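You operate a simulated robot arm through the tools that you are given. There is no shell and no other tool. Be economical: measure what you need, move in short steps, check, and stop when the job is done.

You run a simulated robot arm. Do the job below in one go: nothing can be reset, and whatever is moved stays where it is left.

## Task
Put the blue cone from the yellow tray on the long wooden table on the top of the low steel table. Take the brown cone and leave it on the top of the wooden table. Put the blue ring on top of the yellow filter cartridge. Take the white ring and put it on top of the film roll on the grey-top table. Take the scrubbing brush and leave it on the left half of the wooden bench. Turn the tension knob 26 to 0. Take the large wax ring on the right end of the wooden bench and put it away on the long part of the grey ledge. The order is free. Set down upright: blue cone, brown cone.

The check looks at the end state, three seconds after you hand in, the way a careful person would. Anything else that was tipped, shoved, dropped, spilled or broken makes it a failure.

## Robot
A 6-joint arm with a two-finger parallel gripper on a trunk, on a base that drives. Base frame: it is fixed to the floor where the robot stands at the start and does not move with it; the origin is under the middle of the robot, x ahead of it, y to its left, z up; the surface under the hand at the start is at about z = 80.4. Units: cm, rad, N and s.
With the tool pointing down near the work surface it reaches from about 24 to 66 cm from the robot's upright axis, wherever it stands. Its first joint turns from -2.897 to 2.897 rad. Places, roughly: blue cone (10x10x17 cm) [50, 10, 90]; blue ring (4x4x2 cm) [-290, -240, 80]; brown cone (10x10x17 cm) [50, -10, 90]; film roll (6x6x13 cm) [-120, 70, 90]; large wax ring (5x5x3 cm) [-880, 240, 90]; left half of the wooden bench [-900, 130, 90]; long part of the grey ledge (15x154 cm) [-916, 628, 68]; scrubbing brush (17x7x9 cm) [-550, -220, 80]; tension knob 26 [-550, 660, 60]; top of the low steel table [-160, 290, 70]; top of the wooden table [70, 410, 80]; white ring (4x4x2 cm) [-300, -240, 80]; yellow filter cartridge (6x6x13 cm) [-190, 70, 90]. Payload 1.57 kg.
The tool frame sits at the grasp point between the pads (the TCP): z along the fingers, y along the line on which they close. The tips reach 3 cm beyond it. The gripper opens to 11 cm. The fingers are 2.4 cm wide and 1.2 cm thick; the gripper's body (4.8 by 11.2 cm) begins 7.8 cm behind the TCP.
Orientation is that of the tool frame in the base frame, as a unit quaternion [x, y, z, w]. With the fingers straight down and closing along the base's y, the tool's x points along the base's -x, its y along +y and its z along -z.

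## Interface
- The arm moves only by the tool move_arm. Its argument "series" is a list of rows, each an object (a shift or turn left out is 0, a gripper value left out holds the last) with "offset": the shift along the tool's x, y, z in mm, a list of three; "dr": the turn, a rotation vector about the tool's x, y, z in rad, a list of three; "claw": the closure, from 0 (fully open) to 1 (shut). In form: [{"offset": [x, y, z], "dr": [ax, ay, az], "claw": claw}, ...]. A call has 1 to 10 rows; each row shifts and turns the commanded pose from where the row before left it, along the tool's axes as they then stand. A row lasts 0.2 s, in which the tool goes at most 5 cm and 0.15 rad; a call with a longer step from one row to the next is refused whole, and so is a gripper value outside its range. A pose out of reach is approached as far as the arm can. The call stops where the force on the tool passes 40 N (or 10 N more than at its start, if that is more) or the arm is blocked; 0.2 s more then pass. The fingers move at their own pace (about 10.8 cm/s each) and stop on an object; they squeeze with about 24 N. The grip force told is the motor's: it shows also when the fingers shut on nothing. Time passes only in rows, and 0.2 s behind the last, so rows that do not move let the fingers close. It gives the time, the measured TCP pose, the force on the tool (base axes), the opening and the grip force at its end, in the units of the frame above (readings bear some noise), with the torque about the TCP (base axes, N m) and any sound that the robot's microphone picked up.
- Cameras (640 x 400 px; columns grow to the right, rows downward): "scene" is now at [4.67, 11.59, 166.97]; the picture's right is [-0.33, -0.94, 0.00], its down [-0.80, 0.28, -0.53] and it looks along [0.50, -0.18, -0.85] (base axes); focal length 280 px, centre (320, 200). "wrist" rides on the gripper at [7, 1.6, -14.1] in the tool frame; the picture's right is [-0.23, 0.97, 0.00], its down [-0.85, -0.20, -0.48] and it looks along [-0.47, -0.11, 0.88] (tool axes); focal length 222 px, centre (320, 200). There is no depth. A picture from a camera that has moved, and an enlarged one, comes with that camera's place and axes in the base frame and with its lens.
- get_image(camera): a new picture of that camera. The clock stands still meanwhile.
- lift_body(by): slides the trunk up (or, below 0, down) by that many cm; the arm and the scene camera ride with it, the base frame stays. It gives what a move gives, with no picture.
- roll_base(legs): drives the robot by 1 to 6 legs, each [ahead, left, turn to the left] in cm, cm and rad, along the robot's own axes; the way and the turn of a leg run together, so that a leg with both is an arc; at most 150 cm and 3.142 rad a leg. The arm and the cameras ride along, it lands a little off, and it stops where it bumps. It gives what a move gives.
- pan_tilt(pan, tilt): turns the head with the scene camera to pan (to the left, within 2.094 rad either way) and tilt (down, from -0.506 to 1.204), counted from straight ahead of the robot. It gives what a move gives.
- zoom(camera, box): a new picture of the part [left, top, right, bottom] of that camera's present view, enlarged. The clock stands still meanwhile.
- sign_off(): hands the job in; it is judged then, once.

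Work in short steps. Places have to be worked out from the pictures, the camera data and where the tool is seen: move nearer, look again, correct. Check each grasp and each placing, and mend what went wrong. You have 196 turns and 166 pictures in all, those below and enlarged ones among them. Open the gripper and draw the arm clear of the work before you hand the job in, unless the task says otherwise; then end with one line.

The tools are called after ">>>" as name(argument=value, ...) on one line, values as JSON. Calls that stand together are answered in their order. move_arm: Moves the arm, as the interface text tells. Its arguments: {"type":"object","properties":{"series":{"type":"array"}},"required":["series"]} The other tools are called the same way: lift_body (by) slides the trunk up or down; roll_base (legs) drives the base; pan_tilt (pan, tilt) turns the head that bears the scene camera; get_image (camera) takes a picture; zoom (camera, box) takes an enlarged picture of a part of a camera's view; sign_off () hands the job in.

At the start:

```text
t: 0.0
tool_pos: [51.45, 5.22, 105.55]
tool_rot: [0.0, 1.0, 0.0, 0.0]
ft_force: [1.2, 0.4, 1.2]
moment: [-0.01, -0.01, -0.01]
gripper_width: 11.01
gripper_force: 0.0
trunk travel left (down, up): [-27.5, 31.5]
robot x, y, heading: [0.11, 0.06, 0.007]
head pan, tilt: [-0.34, 1.009]
```

scene: 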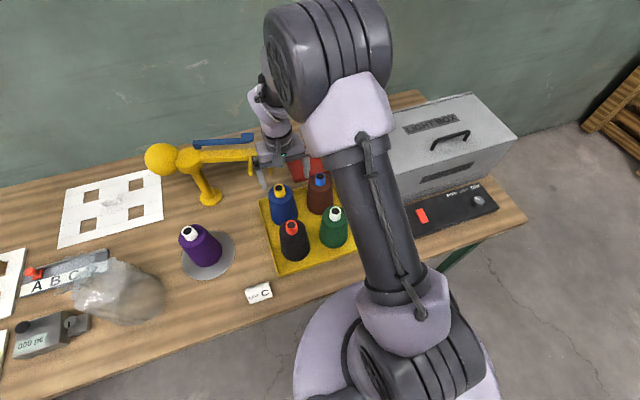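
wrist: 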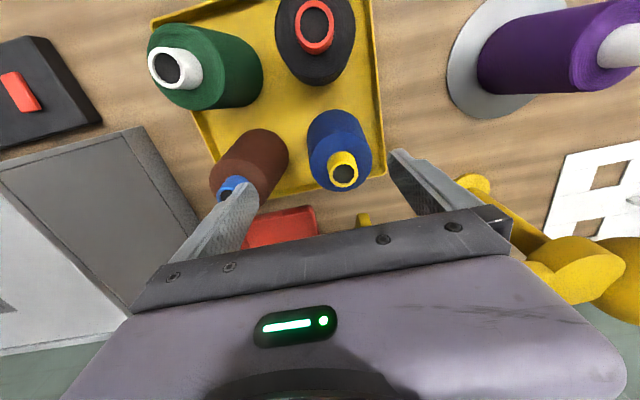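

The blue cone (yellow tip) looks to be at about (53,7) and the brown cone (blue tip) at about (52,-5). I'll look closer to choose a grip.

>>> zoom(camera="scene", box=[230, 140, 390, 280])

>>> zoom(camera="wrist", box=[140, 60, 460, 260])

```text
2.86 times, centred on (310, 210) of scene
camera zoom: at [4.67, 11.59, 166.97], right [-0.33, -0.94, 0.0], down [-0.8, 0.28, -0.53], along [0.5, -0.18, -0.85], focal length 799 px, centre (349, 171)
```

zoom: 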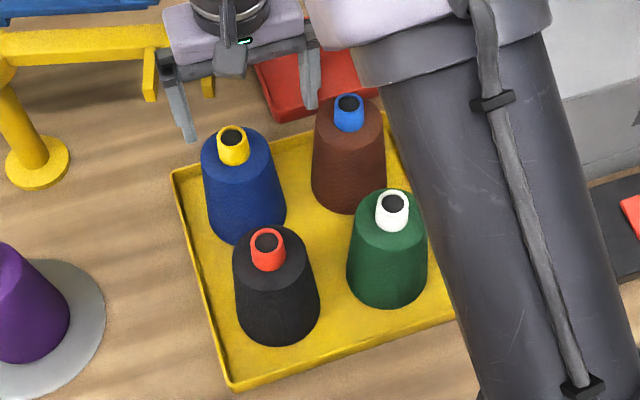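

```text
2.00 times, centred on (300, 160) of wrist
camera zoom: at [44.68, 6.84, 119.7], right [0.23, 0.97, 0.0], down [0.85, -0.2, 0.48], along [0.47, -0.11, -0.88], focal length 444 px, centre (360, 280)
```

zoom: 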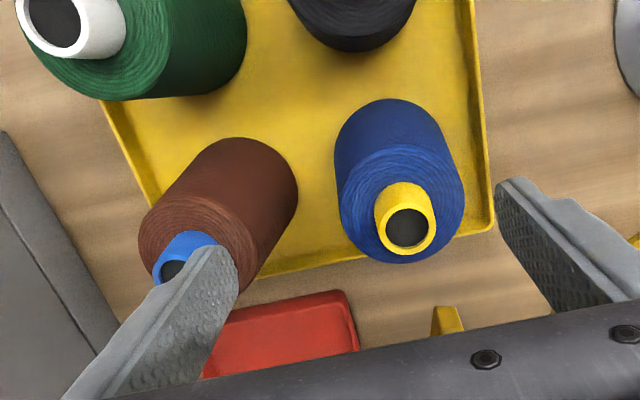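

The tubes are about 3 cm wide, and the bodies about 6.5 cm wide at the top. I'll centre over the blue cone and check.

>>> move_arm(series=[{"offset": [-13, 19, 0], "claw": 0}, {"offset": [0, 0, 0]}])

>>> get_image(camera="wrist")

>>> zoom(camera="scene", box=[230, 140, 390, 240])

```text
t: 0.6
tool_pos: [52.87, 7.17, 105.67]
tool_rot: [0.0, 1.0, 0.0, 0.001]
ft_force: [-0.2, -0.9, -0.5]
moment: [0.01, 0.01, 0.02]
gripper_width: 11.0
gripper_force: 0.0
trunk travel left (down, up): [-27.5, 31.5]
robot x, y, heading: [0.15, -0.18, 0.0]
head pan, tilt: [-0.34, 1.009]
```

```text
161 pictures are left
camera wrist: at [45.98, 8.71, 119.74], right [0.23, 0.97, 0.0], down [0.85, -0.2, 0.48], along [0.47, -0.11, -0.88], focal length 222 px, centre (320, 200)
```

wrist: 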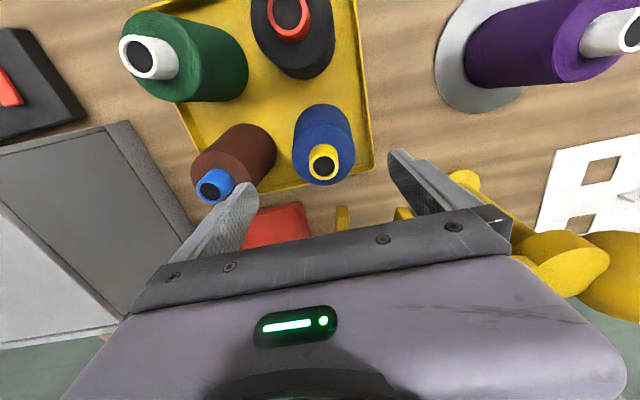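

```text
4.00 times, centred on (310, 190) of scene
camera zoom: at [4.63, 11.54, 166.97], right [-0.33, -0.94, 0.0], down [-0.8, 0.28, -0.53], along [0.5, -0.18, -0.85], focal length 1119 px, centre (360, 240)
```

zoom: 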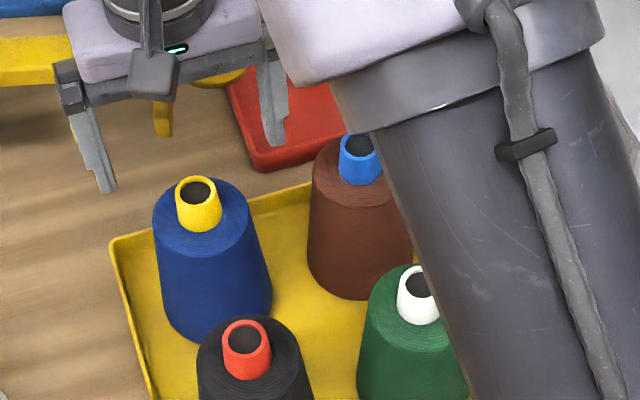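

Both views put the blue cone's tip at about (53.4, 7.1, 98). I'll go down so the pads take the top of the body, then stop before closing and look.

>>> move_arm(series=[{"offset": [-5, 0, 30]}, {"offset": [0, 0, 40]}, {"offset": [0, 0, 40]}, {"offset": [0, 0, 0]}])

>>> get_image(camera="wrist")

>>> zoom(camera="scene", box=[200, 120, 360, 220])

```text
t: 1.6
tool_pos: [53.43, 7.18, 94.65]
tool_rot: [0.0, 1.0, 0.0, 0.0]
ft_force: [0.5, 0.3, 0.3]
moment: [0.01, 0.0, 0.0]
gripper_width: 10.98
gripper_force: 0.2
trunk travel left (down, up): [-27.5, 31.5]
robot x, y, heading: [0.11, 0.11, -0.001]
head pan, tilt: [-0.34, 1.009]
```

```text
159 pictures are left
camera wrist: at [46.48, 8.72, 108.71], right [0.23, 0.97, 0.0], down [0.85, -0.2, 0.48], along [0.47, -0.11, -0.88], focal length 222 px, centre (320, 200)
```

wrist: 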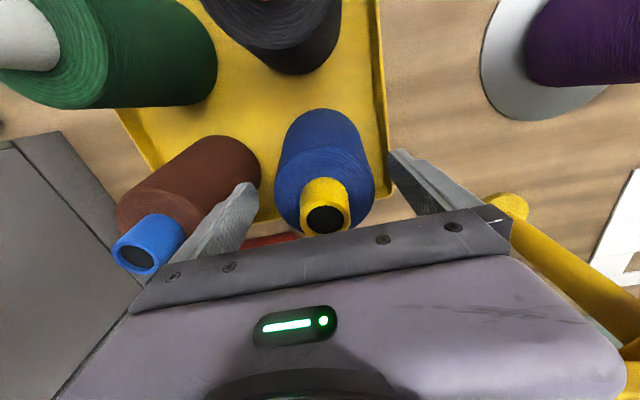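

```text
4.00 times, centred on (280, 170) of scene
camera zoom: at [4.63, 11.59, 166.97], right [-0.33, -0.94, 0.0], down [-0.8, 0.28, -0.53], along [0.5, -0.18, -0.85], focal length 1119 px, centre (480, 320)
```

zoom: 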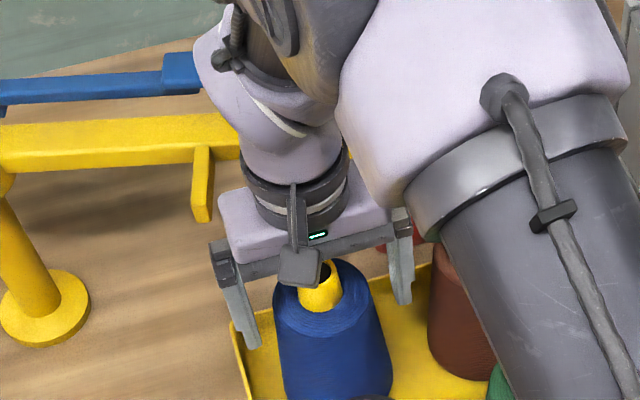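

The fingers straddle the blue cone, so I close, let the fingers settle, and lift slightly.

>>> move_arm(series=[{"offset": [0, 0, 5], "claw": 1}, {"claw": 1}, {"claw": 1}, {"offset": [0, 0, -20]}, {"offset": [0, 0, -20]}])

>>> get_image(camera="wrist")

```text
t: 2.3
tool_pos: [53.5, 7.16, 94.43]
tool_rot: [0.0, 1.0, 0.001, 0.004]
ft_force: [-6.8, -2.6, 20.1]
moment: [-0.2, -0.22, -0.14]
gripper_width: 7.92
gripper_force: 23.7
trunk travel left (down, up): [-27.5, 31.5]
robot x, y, heading: [0.21, 0.3, 0.004]
head pan, tilt: [-0.34, 1.009]
stopped in row 3: the force on the tool passed its limit at 41 N (the readings are from after the stop); the commanded pose is now the measured one
```

```text
157 pictures are left
camera wrist: at [46.48, 8.74, 108.5], right [0.23, 0.97, 0.0], down [0.85, -0.2, 0.49], along [0.47, -0.11, -0.87], focal length 222 px, centre (320, 200)
```

wrist: 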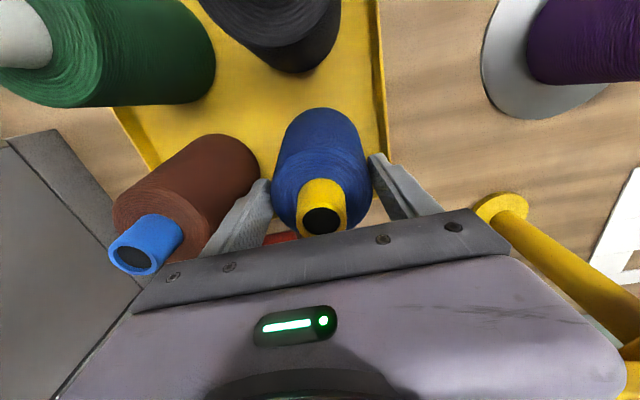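

The grip took hold at 7.9 cm, and the cone's taper pushed the hand up. I'll lift gently.

>>> move_arm(series=[{"offset": [0, 0, -5], "claw": 1}, {"offset": [0, 0, -10]}, {"offset": [0, 0, -20]}, {"offset": [0, 0, 0]}])

>>> get_image(camera="wrist")

```text
t: 3.3
tool_pos: [53.54, 7.16, 97.75]
tool_rot: [0.0, 1.0, 0.001, 0.003]
ft_force: [0.2, 0.5, -5.5]
moment: [0.0, 0.02, 0.01]
gripper_width: 7.91
gripper_force: 23.9
trunk travel left (down, up): [-27.5, 31.5]
robot x, y, heading: [-0.13, -0.15, -0.004]
head pan, tilt: [-0.34, 1.009]
```

```text
156 pictures are left
camera wrist: at [46.65, 8.73, 111.8], right [0.23, 0.97, 0.0], down [0.85, -0.2, 0.48], along [0.47, -0.11, -0.88], focal length 222 px, centre (320, 200)
```

wrist: 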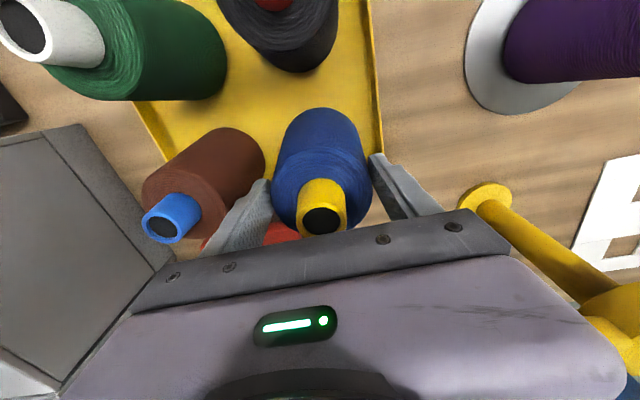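

The blue cone is held (about 0.55 kg). I'll raise the trunk clear of the other cones and look around before driving.

>>> lift_body(by=22)

>>> pan_tilt(pan=1.9, tilt=0.35)

>>> get_image(camera="scene")

>>> pan_tilt(pan=-1.9, tilt=0.35)

>>> get_image(camera="scene")

```text
t: 5.6
tool_pos: [53.67, 7.06, 119.74]
tool_rot: [0.0, 1.0, 0.0, 0.004]
ft_force: [0.0, -0.1, -0.5]
moment: [-0.02, 0.02, 0.0]
gripper_width: 0.0
gripper_force: 21.2
trunk travel left (down, up): [-49.5, 9.5]
robot x, y, heading: [0.06, 0.03, 0.002]
head pan, tilt: [-0.34, 1.009]
```

```text
t: 7.7
tool_pos: [53.6, 7.1, 119.75]
tool_rot: [0.0, 1.0, 0.0, 0.003]
ft_force: [0.2, -0.6, -0.9]
moment: [0.0, 0.0, -0.03]
gripper_width: 0.0
gripper_force: 21.5
trunk travel left (down, up): [-49.5, 9.5]
robot x, y, heading: [-0.12, -0.0, -0.002]
head pan, tilt: [1.901, 0.351]
```

```text
155 pictures are left
camera scene: at [-4.86, 22.71, 194.5], right [0.95, 0.32, 0.0], down [0.11, -0.33, -0.94], along [-0.3, 0.89, -0.34], focal length 280 px, centre (320, 200)
```

scene: 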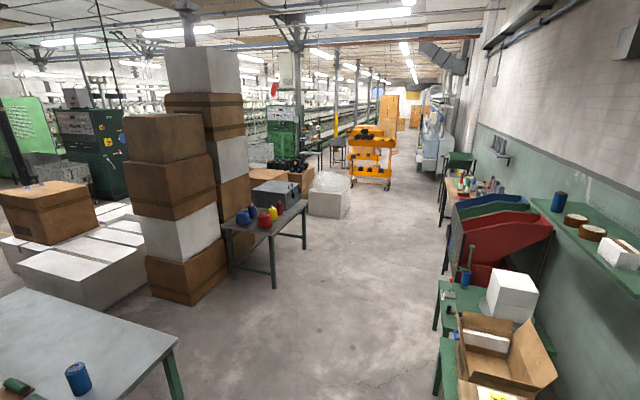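

```text
t: 10.8
tool_pos: [53.63, 7.19, 119.8]
tool_rot: [0.0, 1.0, 0.0, 0.002]
ft_force: [-0.7, -0.4, 0.1]
moment: [0.03, 0.01, 0.0]
gripper_width: 0.01
gripper_force: 21.4
trunk travel left (down, up): [-49.5, 9.5]
robot x, y, heading: [-0.07, -0.11, 0.003]
head pan, tilt: [-1.901, 0.351]
```

```text
154 pictures are left
camera scene: at [-4.86, 5.09, 194.5], right [-0.95, 0.32, 0.0], down [0.11, 0.33, -0.94], along [-0.3, -0.89, -0.34], focal length 280 px, centre (320, 200)
```

scene: 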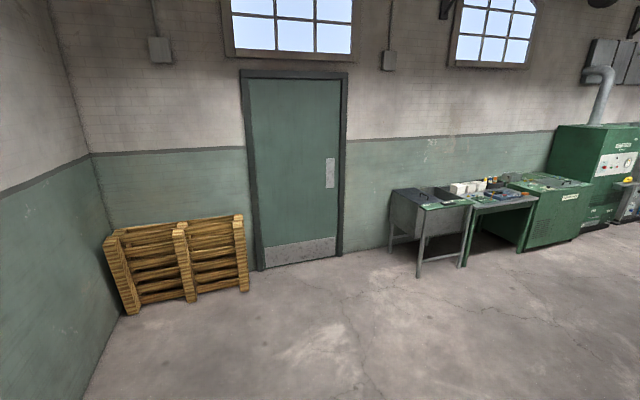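

The gripper has shut on nothing, so the cone slipped out during the trunk lift. I'll check where it is.

>>> pan_tilt(pan=-0.1, tilt=1.05)

>>> get_image(camera="scene")

>>> get_image(camera="wrist")

```text
t: 12.6
tool_pos: [53.5, 7.02, 119.71]
tool_rot: [-0.001, 1.0, 0.0, 0.003]
ft_force: [0.6, 0.9, 1.3]
moment: [0.01, 0.0, -0.01]
gripper_width: 0.02
gripper_force: 21.4
trunk travel left (down, up): [-49.5, 9.5]
robot x, y, heading: [0.03, 0.24, 0.001]
head pan, tilt: [-0.099, 1.051]
```

```text
153 pictures are left
camera scene: at [4.76, 13.24, 188.68], right [-0.1, -0.99, 0.0], down [-0.86, 0.09, -0.5], along [0.49, -0.05, -0.87], focal length 280 px, centre (320, 200)
```

scene: 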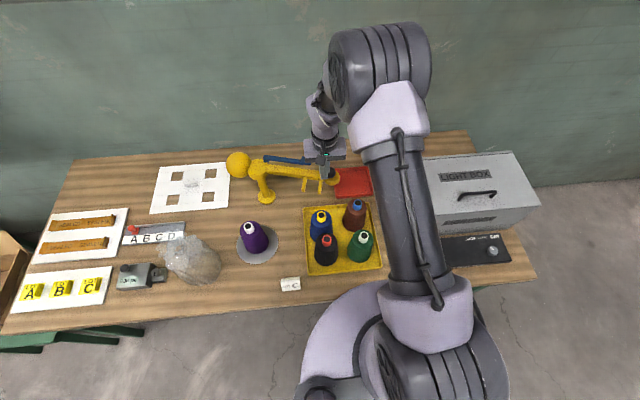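

```text
152 pictures are left
camera wrist: at [46.61, 8.73, 133.82], right [0.23, 0.97, 0.0], down [0.85, -0.2, 0.48], along [0.47, -0.11, -0.88], focal length 222 px, centre (320, 200)
```

wrist: 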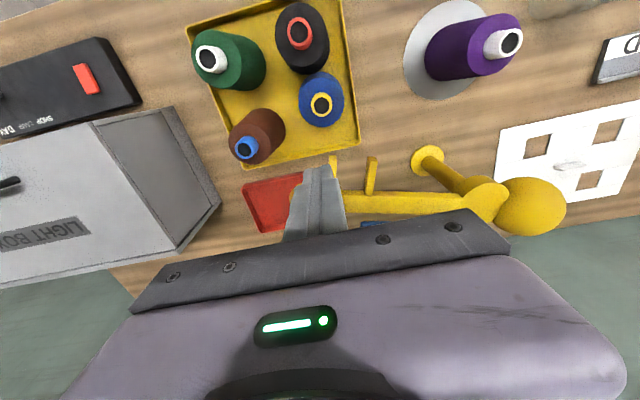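

The cone dropped back upright into its place in the tray. The body's taper slips, so I'll inspect the tubes as a better grip.

>>> zoom(camera="scene", box=[290, 190, 390, 270])

>>> zoom(camera="wrist", box=[220, 60, 360, 170])

```text
5.00 times, centred on (340, 230) of scene
camera zoom: at [4.76, 13.24, 188.68], right [-0.1, -0.99, 0.0], down [-0.86, 0.09, -0.5], along [0.49, -0.05, -0.87], focal length 1399 px, centre (220, 50)
```

zoom: 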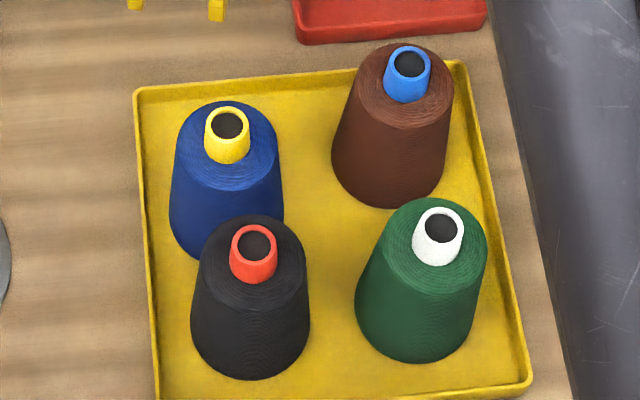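

```text
3.64 times, centred on (290, 115) of wrist
camera zoom: at [46.61, 8.73, 133.82], right [0.23, 0.97, 0.0], down [0.85, -0.2, 0.48], along [0.47, -0.11, -0.88], focal length 808 px, centre (429, 509)
```

zoom: 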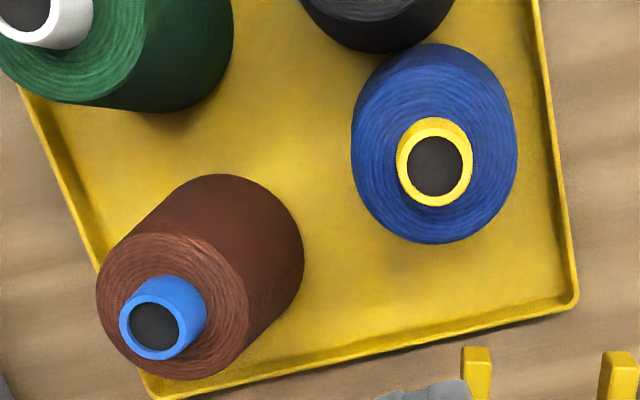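

The blue tip is now near (50.2, 8.0), still upright. The tube sides are nearly straight, so I'll grip the tube. I move over it, half open, and lower the trunk.

>>> move_arm(series=[{"offset": [33, 9, 0], "claw": 0.4}, {"claw": 0.4}])

>>> lift_body(by=-17)

>>> get_image(camera="wrist")

>>> zoom(camera="scene", box=[260, 160, 420, 280])

```text
t: 13.2
tool_pos: [50.41, 8.04, 119.71]
tool_rot: [0.0, 1.0, 0.0, 0.002]
ft_force: [0.6, 0.3, 0.3]
moment: [0.06, 0.02, 0.01]
gripper_width: 6.62
gripper_force: 0.0
trunk travel left (down, up): [-49.5, 9.5]
robot x, y, heading: [-0.57, -0.34, -0.004]
head pan, tilt: [-0.099, 1.051]
```

```text
t: 15.2
tool_pos: [50.3, 8.02, 102.65]
tool_rot: [0.001, 1.0, 0.001, 0.002]
ft_force: [-0.8, -0.1, 0.0]
moment: [0.0, -0.03, -0.01]
gripper_width: 6.61
gripper_force: 0.1
trunk travel left (down, up): [-32.5, 26.5]
robot x, y, heading: [0.17, 0.16, 0.001]
head pan, tilt: [-0.099, 1.051]
```

```text
149 pictures are left
camera wrist: at [43.27, 9.6, 116.83], right [0.23, 0.97, 0.0], down [0.85, -0.2, 0.48], along [0.47, -0.11, -0.88], focal length 222 px, centre (320, 200)
```

wrist: 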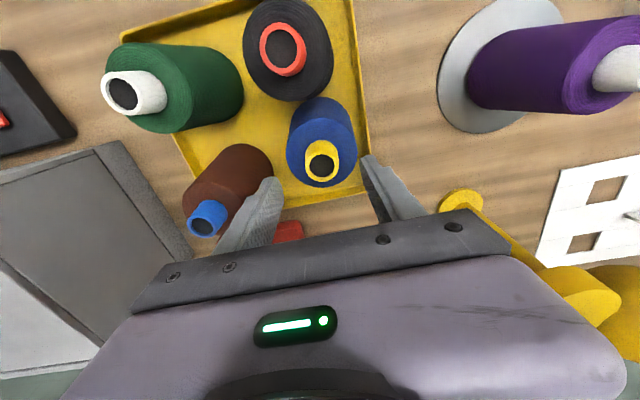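

```text
3.33 times, centred on (340, 220) of scene
camera zoom: at [4.75, 13.24, 171.69], right [-0.1, -1.0, 0.0], down [-0.86, 0.09, -0.5], along [0.49, -0.05, -0.87], focal length 933 px, centre (253, 133)
```

zoom: 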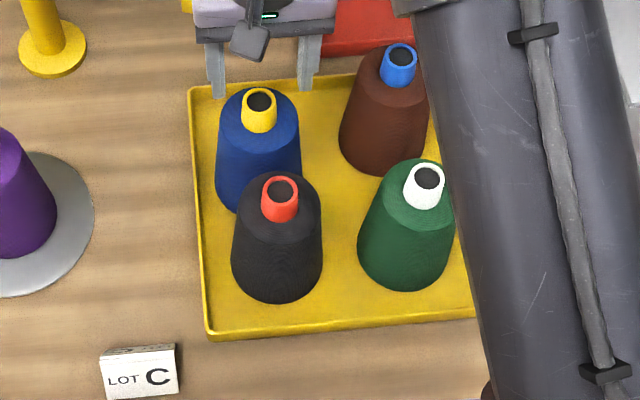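

The tube centre is near (49.8, 8.2). I'll trim to that, lower so the tips are just above the shoulder, and close on the tube.

>>> move_arm(series=[{"offset": [5, 2, 20]}, {"offset": [0, 0, 22]}, {"offset": [0, 0, 0]}, {"claw": 1}, {"claw": 1}, {"claw": 1}])

>>> get_image(camera="wrist")

>>> zoom(camera="scene", box=[260, 160, 420, 280])

```text
t: 16.6
tool_pos: [49.72, 8.26, 98.65]
tool_rot: [0.0, 1.0, 0.001, 0.002]
ft_force: [-1.6, -0.7, 0.6]
moment: [-0.01, 0.08, 0.01]
gripper_width: 3.23
gripper_force: 24.1
trunk travel left (down, up): [-32.5, 26.5]
robot x, y, heading: [0.27, 0.43, 0.002]
head pan, tilt: [-0.099, 1.051]
```

```text
147 pictures are left
camera wrist: at [42.79, 9.8, 112.57], right [0.23, 0.97, 0.0], down [0.85, -0.2, 0.48], along [0.47, -0.11, -0.88], focal length 222 px, centre (320, 200)
```

wrist: 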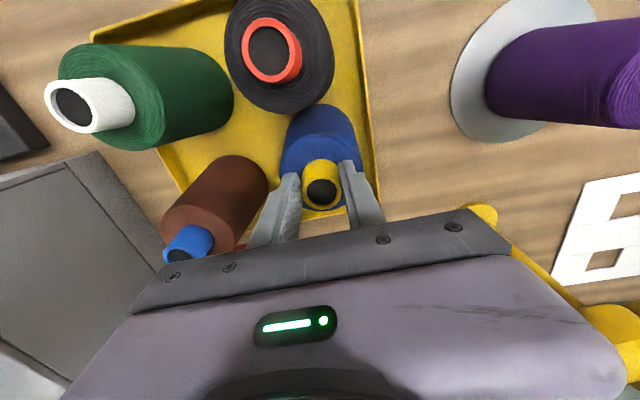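

```text
3.33 times, centred on (340, 220) of scene
camera zoom: at [4.75, 13.23, 171.68], right [-0.1, -1.0, 0.0], down [-0.86, 0.09, -0.5], along [0.49, -0.05, -0.87], focal length 933 px, centre (253, 133)
```

zoom: 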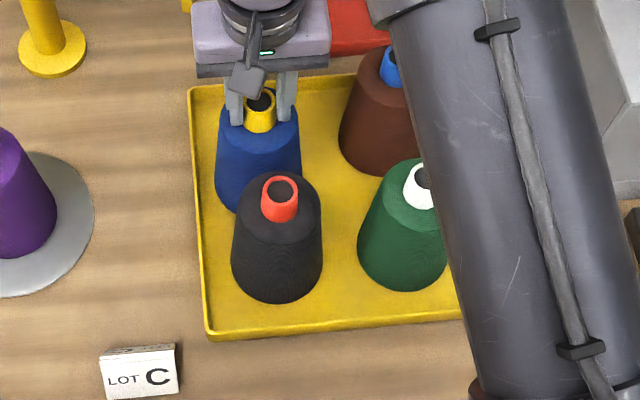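

There is no wedge force this time. I lift slowly with the arm and check that it holds.

>>> move_arm(series=[{"offset": [0, 0, -10], "claw": 1}, {"offset": [0, 0, -20]}, {"offset": [0, 0, -20]}, {"offset": [0, 0, -20]}, {"offset": [0, 0, 0]}])

>>> lift_body(by=2)

>>> get_image(camera="wrist")

```text
t: 17.8
tool_pos: [49.79, 8.28, 105.6]
tool_rot: [0.0, 1.0, 0.0, 0.003]
ft_force: [1.1, -0.2, -5.7]
moment: [0.0, 0.05, 0.01]
gripper_width: 3.23
gripper_force: 23.4
trunk travel left (down, up): [-32.5, 26.5]
robot x, y, heading: [0.2, -0.16, -0.003]
head pan, tilt: [-0.099, 1.051]
```

```text
t: 18.4
tool_pos: [49.73, 8.21, 107.56]
tool_rot: [0.0, 1.0, 0.0, 0.003]
ft_force: [0.1, 0.3, -5.3]
moment: [0.01, -0.01, -0.02]
gripper_width: 3.22
gripper_force: 24.3
trunk travel left (down, up): [-34.5, 24.5]
robot x, y, heading: [-0.03, -0.41, 0.001]
head pan, tilt: [-0.099, 1.051]
```

```text
145 pictures are left
camera wrist: at [42.79, 9.83, 121.59], right [0.23, 0.97, 0.0], down [0.85, -0.2, 0.48], along [0.47, -0.11, -0.88], focal length 222 px, centre (320, 200)
```

wrist: 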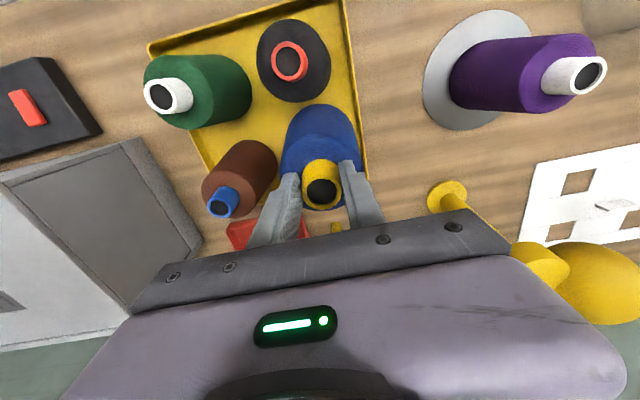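

The cone holds steady. I raise it clear of the other cones, back away from the table and turn left, and then look ahead.

>>> lift_body(by=14)

>>> roll_base(legs=[[-50, 0, 0], [0, 0, 1.571]])

>>> pan_tilt(pan=0.3, tilt=0.5)

>>> get_image(camera="scene")

```text
t: 20.1
tool_pos: [49.84, 8.26, 121.48]
tool_rot: [0.0, 1.0, 0.0, 0.002]
ft_force: [-0.5, -0.3, -4.5]
moment: [-0.01, 0.05, 0.01]
gripper_width: 3.21
gripper_force: 23.6
trunk travel left (down, up): [-48.5, 10.5]
robot x, y, heading: [-0.14, 0.07, 0.0]
head pan, tilt: [-0.099, 1.051]
```

```text
t: 26.9
tool_pos: [-58.69, 49.72, 121.45]
tool_rot: [0.71, -0.704, -0.001, -0.003]
ft_force: [0.9, -0.3, -5.6]
moment: [-0.04, -0.01, 0.02]
gripper_width: 3.23
gripper_force: 24.3
trunk travel left (down, up): [-48.5, 10.5]
robot x, y, heading: [-49.8, -0.21, 1.576]
head pan, tilt: [-0.099, 1.051]
```

```text
t: 27.9
tool_pos: [-58.64, 49.65, 121.6]
tool_rot: [0.71, -0.704, -0.001, -0.002]
ft_force: [-0.2, 0.4, -5.3]
moment: [-0.01, 0.02, 0.0]
gripper_width: 3.19
gripper_force: 23.7
trunk travel left (down, up): [-48.5, 10.5]
robot x, y, heading: [-50.12, -0.29, 1.581]
head pan, tilt: [0.3, 0.499]
```

```text
144 pictures are left
camera scene: at [-66.5, 6.5, 192.12], right [0.95, 0.3, 0.0], down [0.15, -0.46, -0.88], along [-0.27, 0.84, -0.48], focal length 280 px, centre (320, 200)
```

scene: 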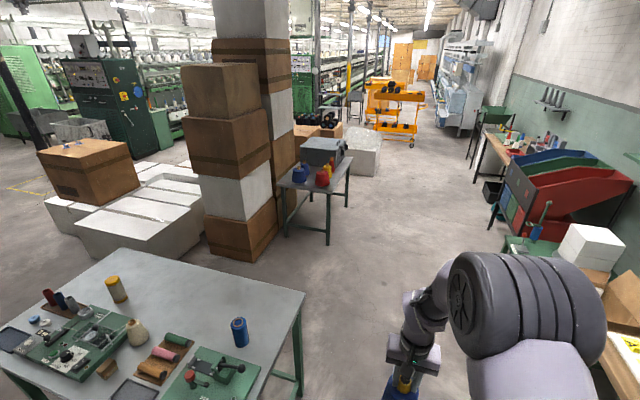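

The way ahead along x≈-50 is clear. I drive 290 cm and then turn to face the low steel table.

>>> roll_base(legs=[[145, 0, 0], [145, 0, 0], [0, 0, 1.571]])

>>> pan_tilt(pan=0.1, tilt=0.8)

>>> get_image(camera="scene")

```text
t: 45.7
tool_pos: [-101.15, 282.95, 121.59]
tool_rot: [1.0, -0.003, -0.002, 0.0]
ft_force: [-0.8, 0.2, -5.0]
moment: [0.0, -0.05, -0.02]
gripper_width: 3.2
gripper_force: 24.2
trunk travel left (down, up): [-48.5, 10.5]
robot x, y, heading: [-51.3, 290.53, 3.134]
head pan, tilt: [0.3, 0.499]
```

```text
t: 46.5
tool_pos: [-101.03, 283.01, 121.54]
tool_rot: [1.0, -0.004, -0.004, 0.0]
ft_force: [-0.6, -0.2, -4.4]
moment: [-0.03, -0.01, -0.01]
gripper_width: 3.2
gripper_force: 23.9
trunk travel left (down, up): [-48.5, 10.5]
robot x, y, heading: [-51.23, 290.82, 3.142]
head pan, tilt: [0.099, 0.799]
```

```text
143 pictures are left
camera scene: at [-57.34, 276.05, 189.54], right [-0.09, 1.0, 0.0], down [0.71, 0.07, -0.7], along [-0.69, -0.07, -0.72], focal length 280 px, centre (320, 200)
```

scene: 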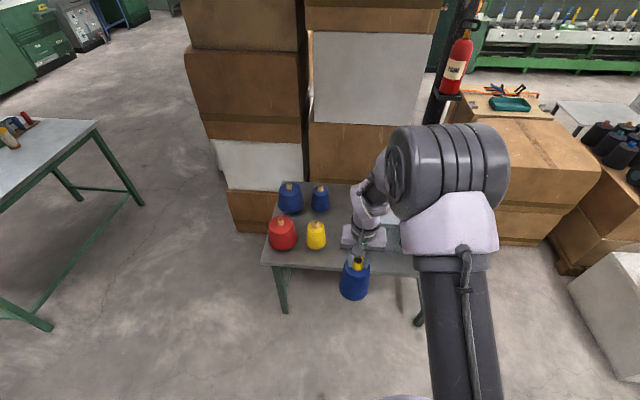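

The table's front edge is at x≈-127, spanning y≈240–335. The wrist camera should show the spot behind the held cone.

>>> get_image(camera="wrist")

>>> zoom(camera="scene", box=[240, 160, 440, 320])

```text
142 pictures are left
camera wrist: at [-94.01, 281.28, 135.59], right [-0.23, -0.97, 0.0], down [-0.85, 0.21, 0.48], along [-0.47, 0.11, -0.88], focal length 222 px, centre (320, 200)
```

wrist: 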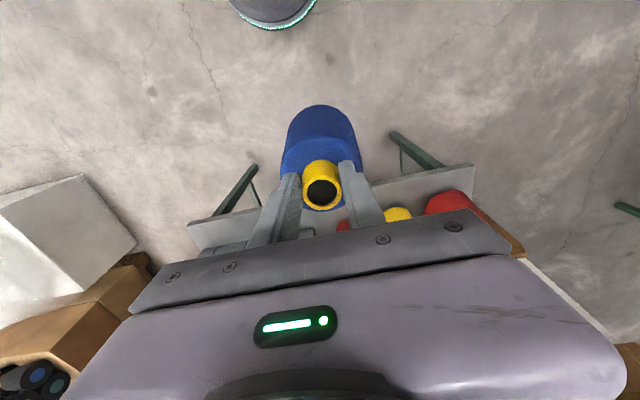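

```text
2.50 times, centred on (340, 240) of scene
camera zoom: at [-57.34, 276.05, 189.54], right [-0.09, 1.0, 0.0], down [0.71, 0.07, -0.7], along [-0.69, -0.07, -0.72], focal length 700 px, centre (270, 100)
```

zoom: 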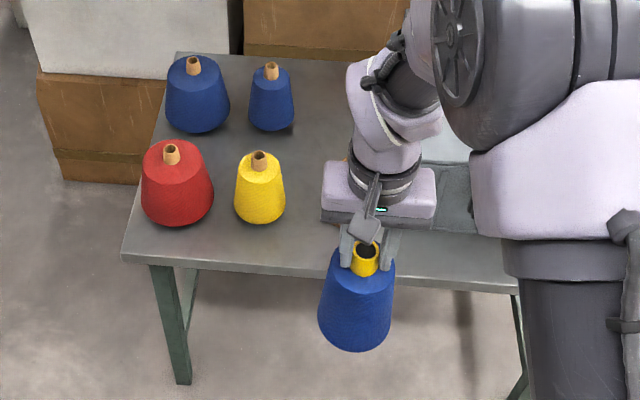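

The free spot is about (-136, 283), between the yellow spool and the grey box. I drive ahead 35 cm with the cone still high.

>>> roll_base(legs=[[35, 0, 0]])

>>> pan_tilt(pan=0.1, tilt=1.05)

>>> get_image(camera="scene")

>>> get_image(camera="wrist")

```text
t: 48.8
tool_pos: [-135.87, 283.14, 121.5]
tool_rot: [1.0, -0.003, -0.002, 0.0]
ft_force: [-0.2, -0.3, -5.1]
moment: [0.0, -0.03, -0.02]
gripper_width: 3.26
gripper_force: 24.2
trunk travel left (down, up): [-48.5, 10.5]
robot x, y, heading: [-85.98, 291.27, 3.133]
head pan, tilt: [0.099, 0.799]
```

```text
t: 49.5
tool_pos: [-135.76, 283.07, 121.4]
tool_rot: [1.0, -0.003, -0.003, 0.0]
ft_force: [0.3, 0.4, -5.2]
moment: [0.02, 0.0, -0.01]
gripper_width: 3.21
gripper_force: 23.8
trunk travel left (down, up): [-48.5, 10.5]
robot x, y, heading: [-86.0, 291.1, 3.136]
head pan, tilt: [0.099, 1.051]
```

```text
140 pictures are left
camera scene: at [-90.51, 276.37, 187.68], right [-0.09, 1.0, 0.0], down [0.86, 0.08, -0.5], along [-0.5, -0.05, -0.87], focal length 280 px, centre (320, 200)
```

scene: 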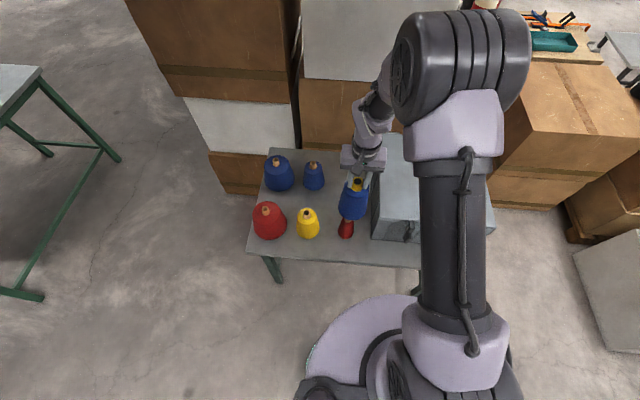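

```text
139 pictures are left
camera wrist: at [-128.62, 281.41, 135.6], right [-0.23, -0.97, 0.0], down [-0.85, 0.2, 0.48], along [-0.47, 0.11, -0.88], focal length 222 px, centre (320, 200)
```

wrist: 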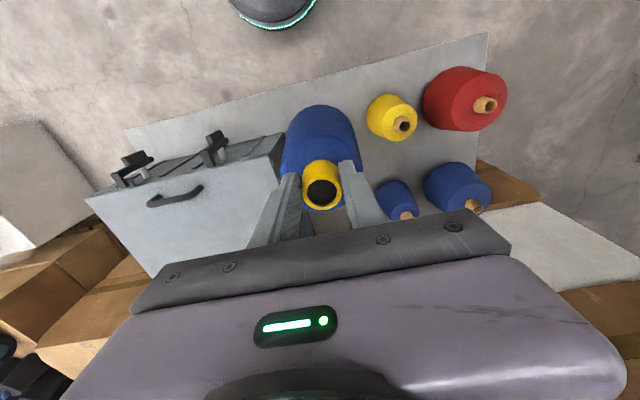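

There is a small red spool right under the held cone, so that spot is taken. I zoom in to find a better one, possibly behind it, left of the box.

>>> zoom(camera="scene", box=[240, 130, 440, 270])

>>> zoom(camera="wrist", box=[80, 40, 520, 260])

```text
2.86 times, centred on (340, 200) of scene
camera zoom: at [-90.51, 276.37, 187.68], right [-0.09, 1.0, 0.0], down [0.86, 0.08, -0.5], along [-0.5, -0.05, -0.87], focal length 799 px, centre (263, 200)
```

zoom: 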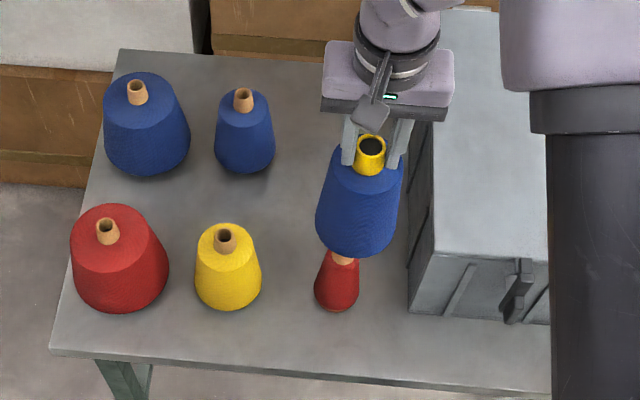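

```text
1.45 times, centred on (300, 150) of wrist
camera zoom: at [-128.62, 281.41, 135.6], right [-0.23, -0.97, 0.0], down [-0.85, 0.2, 0.48], along [-0.47, 0.11, -0.88], focal length 323 px, centre (349, 273)
```

zoom: 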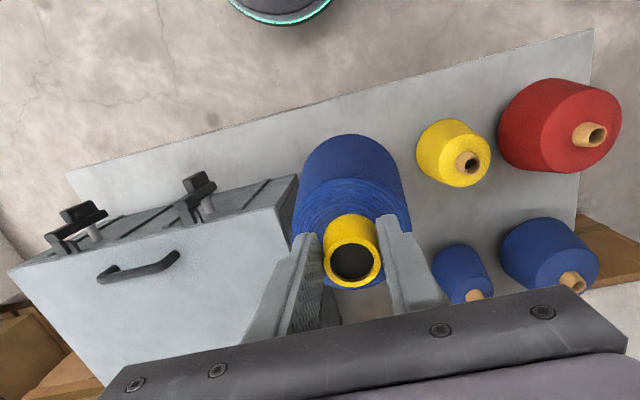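

The best spot is around (-160, 282), with at least 7 cm of clearance on all sides. I drive 12 cm closer, then extend the arm at height.

>>> roll_base(legs=[[12, 0, 0]])

>>> move_arm(series=[{"offset": [-30, 0, 0], "claw": 1}, {"offset": [-30, 5, 0]}, {"offset": [-30, 5, 0]}, {"offset": [-30, 5, 0]}, {"offset": [0, 0, 0]}])

>>> get_image(camera="scene")

```text
t: 50.8
tool_pos: [-147.56, 283.11, 121.48]
tool_rot: [1.0, -0.002, -0.003, -0.001]
ft_force: [0.8, -0.6, -5.7]
moment: [-0.01, -0.05, -0.02]
gripper_width: 3.21
gripper_force: 24.2
trunk travel left (down, up): [-48.5, 10.5]
robot x, y, heading: [-97.95, 291.05, 3.141]
head pan, tilt: [0.099, 1.051]
```

```text
t: 52.0
tool_pos: [-159.58, 281.61, 121.62]
tool_rot: [1.0, -0.001, -0.003, 0.0]
ft_force: [0.3, 0.2, -5.0]
moment: [-0.01, -0.03, -0.03]
gripper_width: 3.21
gripper_force: 24.3
trunk travel left (down, up): [-48.5, 10.5]
robot x, y, heading: [-97.92, 291.19, 3.139]
head pan, tilt: [0.099, 1.051]
```

```text
136 pictures are left
camera scene: at [-102.3, 276.44, 187.68], right [-0.1, 1.0, 0.0], down [0.86, 0.08, -0.5], along [-0.5, -0.05, -0.87], focal length 280 px, centre (320, 200)
```

scene: 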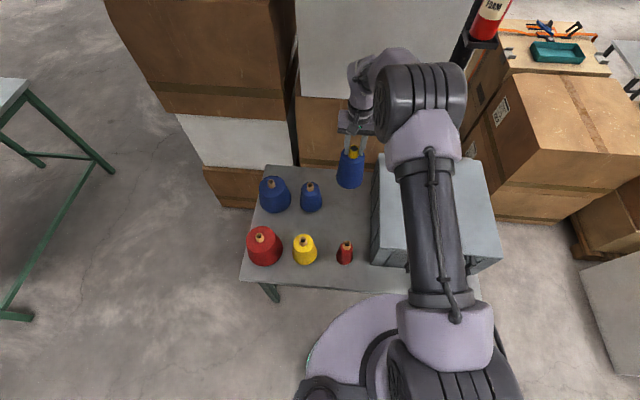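

The cone is above the free spot. I lower the trunk 30 cm, then check before touchdown.

>>> lift_body(by=-28)

>>> get_image(camera="scene")

>>> get_image(camera="wrist")

```text
t: 54.8
tool_pos: [-159.66, 281.65, 93.65]
tool_rot: [1.0, -0.002, -0.002, 0.001]
ft_force: [0.3, 0.1, -5.3]
moment: [-0.01, -0.03, -0.02]
gripper_width: 3.21
gripper_force: 23.6
trunk travel left (down, up): [-20.5, 38.5]
robot x, y, heading: [-97.95, 290.95, 3.144]
head pan, tilt: [0.099, 1.051]
```

```text
135 pictures are left
camera scene: at [-102.41, 276.43, 159.69], right [-0.1, 1.0, 0.0], down [0.86, 0.08, -0.5], along [-0.49, -0.05, -0.87], focal length 280 px, centre (320, 200)
```

scene: 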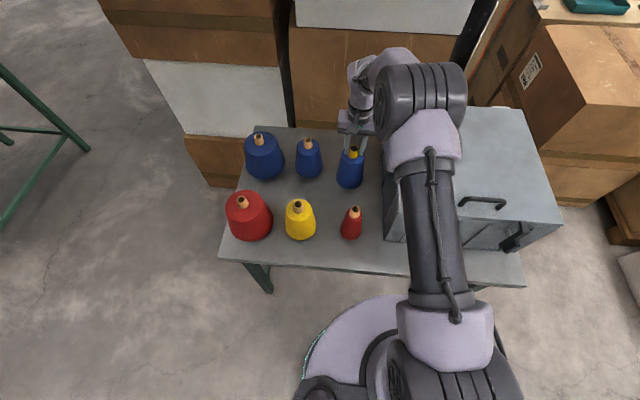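

```text
134 pictures are left
camera wrist: at [-152.49, 279.94, 107.69], right [-0.23, -0.97, 0.0], down [-0.85, 0.2, 0.48], along [-0.47, 0.11, -0.88], focal length 222 px, centre (320, 200)
```

wrist: 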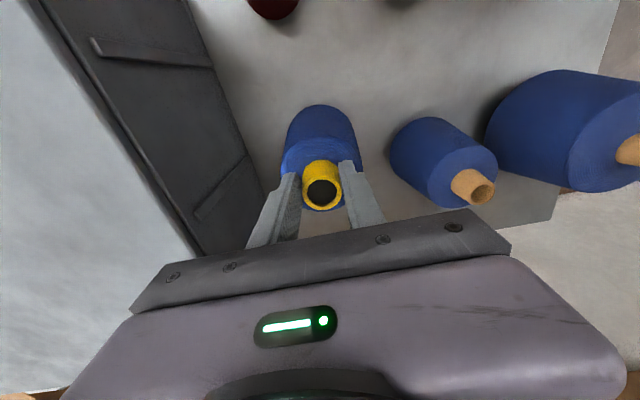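

The spot is clear all round. I lower gently towards contact.

>>> move_arm(series=[{"offset": [0, 0, 20], "claw": 1}, {"offset": [0, 0, 20]}, {"offset": [0, 0, 8]}, {"offset": [0, 0, 4]}, {"offset": [0, 0, 0]}])

```text
t: 56.0
tool_pos: [-159.6, 281.64, 88.32]
tool_rot: [1.0, -0.002, -0.003, 0.0]
ft_force: [0.9, 0.1, -5.2]
moment: [-0.02, -0.02, -0.01]
gripper_width: 3.22
gripper_force: 23.3
trunk travel left (down, up): [-20.5, 38.5]
robot x, y, heading: [-97.83, 291.19, 3.139]
head pan, tilt: [0.099, 1.051]
```

No contact yet, so I continue in small steps.

>>> move_arm(series=[{"offset": [0, 0, 3], "claw": 1}, {"offset": [0, 0, 3]}, {"offset": [0, 0, 2]}, {"offset": [0, 0, 0]}])

```text
t: 57.0
tool_pos: [-159.58, 281.68, 87.96]
tool_rot: [1.0, -0.002, -0.005, 0.0]
ft_force: [-3.9, 0.3, 31.0]
moment: [0.05, 0.41, 0.14]
gripper_width: 3.3
gripper_force: 23.6
trunk travel left (down, up): [-20.5, 38.5]
robot x, y, heading: [-97.8, 291.1, 3.138]
head pan, tilt: [0.099, 1.051]
```

It touched down at z≈88. I relieve the pressure, open, and rise.

>>> move_arm(series=[{"offset": [0, 0, -4], "claw": 1}, {"offset": [0, 0, 0]}, {"claw": 0.45}, {"claw": 0.45}, {"claw": 0.45, "offset": [0, 0, -10]}, {"offset": [0, 0, -40]}, {"offset": [0, 0, -40]}, {"offset": [0, 0, -40]}])

>>> get_image(camera="wrist")

>>> zoom(camera="scene", box=[240, 110, 440, 270])

```text
t: 58.8
tool_pos: [-159.52, 281.66, 101.03]
tool_rot: [1.0, -0.003, -0.003, 0.0]
ft_force: [0.2, -0.1, -0.3]
moment: [0.05, 0.02, -0.03]
gripper_width: 6.08
gripper_force: 0.1
trunk travel left (down, up): [-20.5, 38.5]
robot x, y, heading: [-97.62, 291.57, 3.139]
head pan, tilt: [0.099, 1.051]
```

```text
133 pictures are left
camera wrist: at [-152.46, 279.98, 115.15], right [-0.23, -0.97, 0.0], down [-0.85, 0.2, 0.48], along [-0.47, 0.11, -0.88], focal length 222 px, centre (320, 200)
```

wrist: 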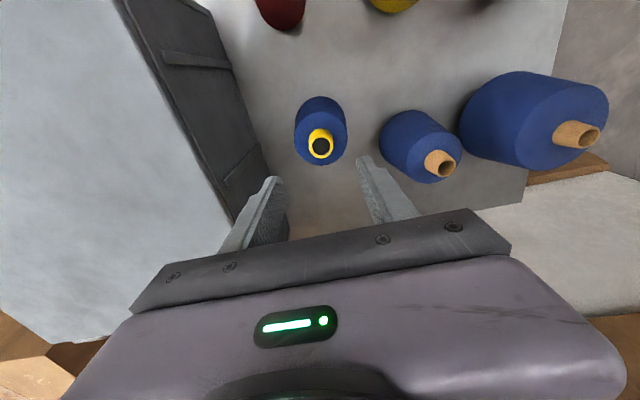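

```text
2.50 times, centred on (340, 190) of scene
camera zoom: at [-102.31, 276.44, 159.68], right [-0.1, 1.0, 0.0], down [0.86, 0.08, -0.5], along [-0.5, -0.05, -0.87], focal length 700 px, centre (270, 225)
```

zoom: 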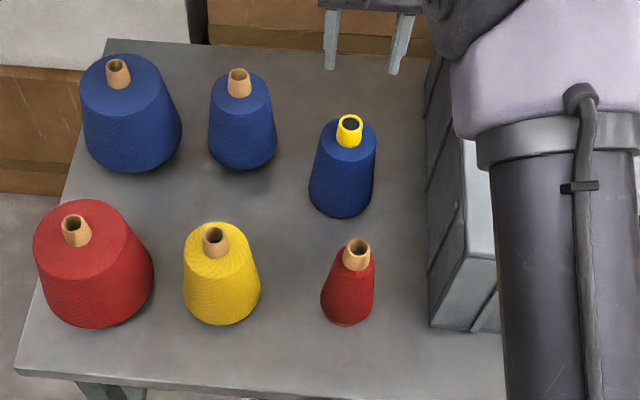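

The blue cone stands upright and clear. I raise, retract, and return to the first table for the brown cone.

>>> lift_body(by=20)

>>> move_arm(series=[{"offset": [40, 0, 0]}, {"offset": [40, 0, 0]}, {"offset": [30, 0, 0]}, {"offset": [0, 0, 0]}])

>>> roll_base(legs=[[-48, 0, 0], [0, 0, 1.571], [145, 0, 0], [145, 0, 0], [0, 0, 1.571]])

```text
t: 61.0
tool_pos: [-159.66, 281.69, 120.98]
tool_rot: [1.0, -0.002, -0.003, 0.001]
ft_force: [-0.1, -0.3, 0.5]
moment: [0.0, -0.02, -0.02]
gripper_width: 6.06
gripper_force: 0.1
trunk travel left (down, up): [-40.5, 18.5]
robot x, y, heading: [-97.68, 290.94, 3.138]
head pan, tilt: [0.099, 1.051]
```

```text
t: 62.0
tool_pos: [-148.57, 281.62, 120.96]
tool_rot: [1.0, -0.002, -0.003, 0.0]
ft_force: [0.2, 1.1, 0.2]
moment: [0.02, -0.02, 0.0]
gripper_width: 6.07
gripper_force: 0.1
trunk travel left (down, up): [-40.5, 18.5]
robot x, y, heading: [-98.07, 290.98, 3.138]
head pan, tilt: [0.099, 1.051]
```

```text
t: 86.0
tool_pos: [-0.22, 11.15, 120.92]
tool_rot: [0.004, 1.0, 0.0, 0.003]
ft_force: [-0.9, -0.3, 0.0]
moment: [0.05, 0.02, 0.05]
gripper_width: 6.05
gripper_force: 0.0
trunk travel left (down, up): [-40.5, 18.5]
robot x, y, heading: [-50.95, 1.79, -0.004]
head pan, tilt: [0.099, 1.051]
```

I drive back to the table, aligning toward the brown cone at about (53,-5).

>>> roll_base(legs=[[51, -6, 0]])

>>> move_arm(series=[{"offset": [0, -40, 0], "claw": 0.4}, {"offset": [0, -40, 0]}, {"offset": [-20, -20, 0]}, {"offset": [0, 0, 0]}])

>>> get_image(camera="wrist")

>>> get_image(camera="scene")

```text
t: 89.0
tool_pos: [50.58, 4.77, 120.92]
tool_rot: [0.004, 1.0, 0.001, 0.003]
ft_force: [0.6, 0.4, 0.0]
moment: [-0.02, -0.01, 0.03]
gripper_width: 6.05
gripper_force: 0.0
trunk travel left (down, up): [-40.5, 18.5]
robot x, y, heading: [0.21, -4.28, -0.012]
head pan, tilt: [0.099, 1.051]
```

```text
t: 90.0
tool_pos: [52.49, -5.41, 120.95]
tool_rot: [0.005, 1.0, -0.001, 0.002]
ft_force: [0.3, -0.2, -0.5]
moment: [-0.01, 0.04, -0.01]
gripper_width: 6.6
gripper_force: 0.0
trunk travel left (down, up): [-40.5, 18.5]
robot x, y, heading: [0.23, -4.73, -0.011]
head pan, tilt: [0.099, 1.051]
```

```text
131 pictures are left
camera wrist: at [45.52, -3.66, 135.01], right [0.24, 0.97, 0.0], down [0.85, -0.21, 0.48], along [0.47, -0.11, -0.88], focal length 222 px, centre (320, 200)
```

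wrist: 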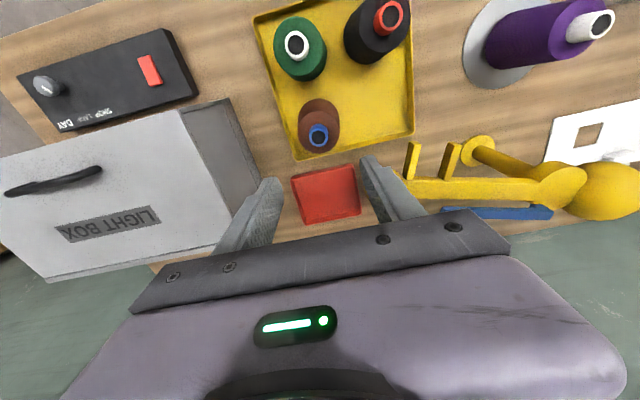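

```text
130 pictures are left
camera scene: at [4.62, 10.0, 179.68], right [0.09, -1.0, 0.0], down [-0.86, -0.08, -0.5], along [0.5, 0.04, -0.87], focal length 280 px, centre (320, 200)
```

scene: 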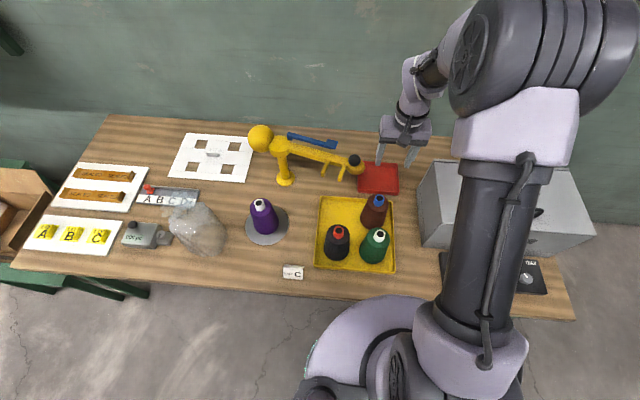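

The brown tip is at about (53.6, -5.8). I trim and lower 18 cm, then check.

>>> move_arm(series=[{"offset": [-10, -4, 0]}, {"offset": [0, 0, 0]}])

>>> lift_body(by=-18)

>>> get_image(camera="wrist")

```text
t: 90.6
tool_pos: [53.66, -5.73, 120.85]
tool_rot: [0.005, 1.0, 0.0, 0.002]
ft_force: [0.4, 0.3, -0.5]
moment: [-0.01, -0.03, 0.0]
gripper_width: 6.61
gripper_force: 0.1
trunk travel left (down, up): [-40.5, 18.5]
robot x, y, heading: [-0.28, -4.56, -0.01]
head pan, tilt: [0.099, 1.051]
```

```text
t: 92.6
tool_pos: [53.51, -5.65, 102.81]
tool_rot: [0.004, 1.0, 0.001, 0.003]
ft_force: [-0.2, -0.6, 0.0]
moment: [0.02, 0.0, 0.0]
gripper_width: 6.61
gripper_force: 0.1
trunk travel left (down, up): [-22.5, 36.5]
robot x, y, heading: [-0.12, -4.46, -0.007]
head pan, tilt: [0.099, 1.051]
```

```text
129 pictures are left
camera wrist: at [46.57, -4.04, 117.0], right [0.24, 0.97, 0.0], down [0.85, -0.21, 0.48], along [0.47, -0.11, -0.88], focal length 222 px, centre (320, 200)
```

wrist: 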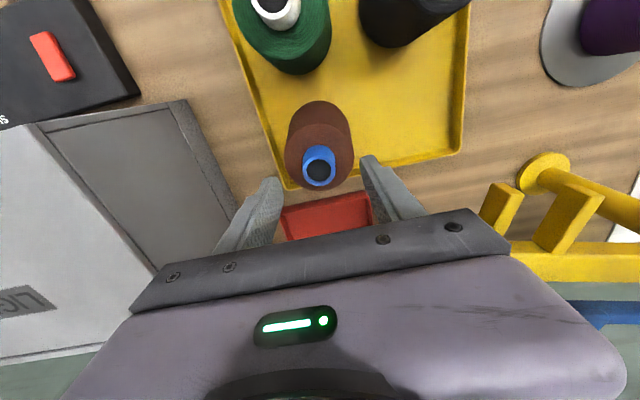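

The tip is aligned. I descend, close on the tube, and lift slowly.

>>> move_arm(series=[{"offset": [0, -1, 20], "claw": 0.4}, {"offset": [0, 0, 22]}, {"offset": [0, 0, 0]}, {"claw": 1}, {"claw": 1}, {"claw": 1}, {"offset": [0, 0, -10]}, {"offset": [0, 0, -20]}, {"offset": [0, 0, -20]}, {"offset": [0, 0, 0]}])

>>> get_image(camera="wrist")

```text
t: 94.8
tool_pos: [53.69, -5.64, 103.67]
tool_rot: [0.005, 1.0, 0.0, 0.003]
ft_force: [-0.2, 0.1, -6.0]
moment: [-0.01, 0.06, -0.02]
gripper_width: 3.2
gripper_force: 23.8
trunk travel left (down, up): [-22.5, 36.5]
robot x, y, heading: [-0.19, -4.95, -0.01]
head pan, tilt: [0.099, 1.051]
```

```text
128 pictures are left
camera wrist: at [46.7, -4.12, 117.79], right [0.24, 0.97, 0.0], down [0.85, -0.21, 0.48], along [0.47, -0.11, -0.88], focal length 222 px, centre (320, 200)
```

wrist: 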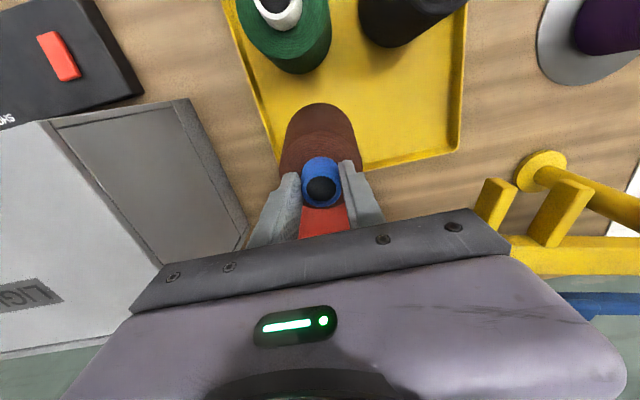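

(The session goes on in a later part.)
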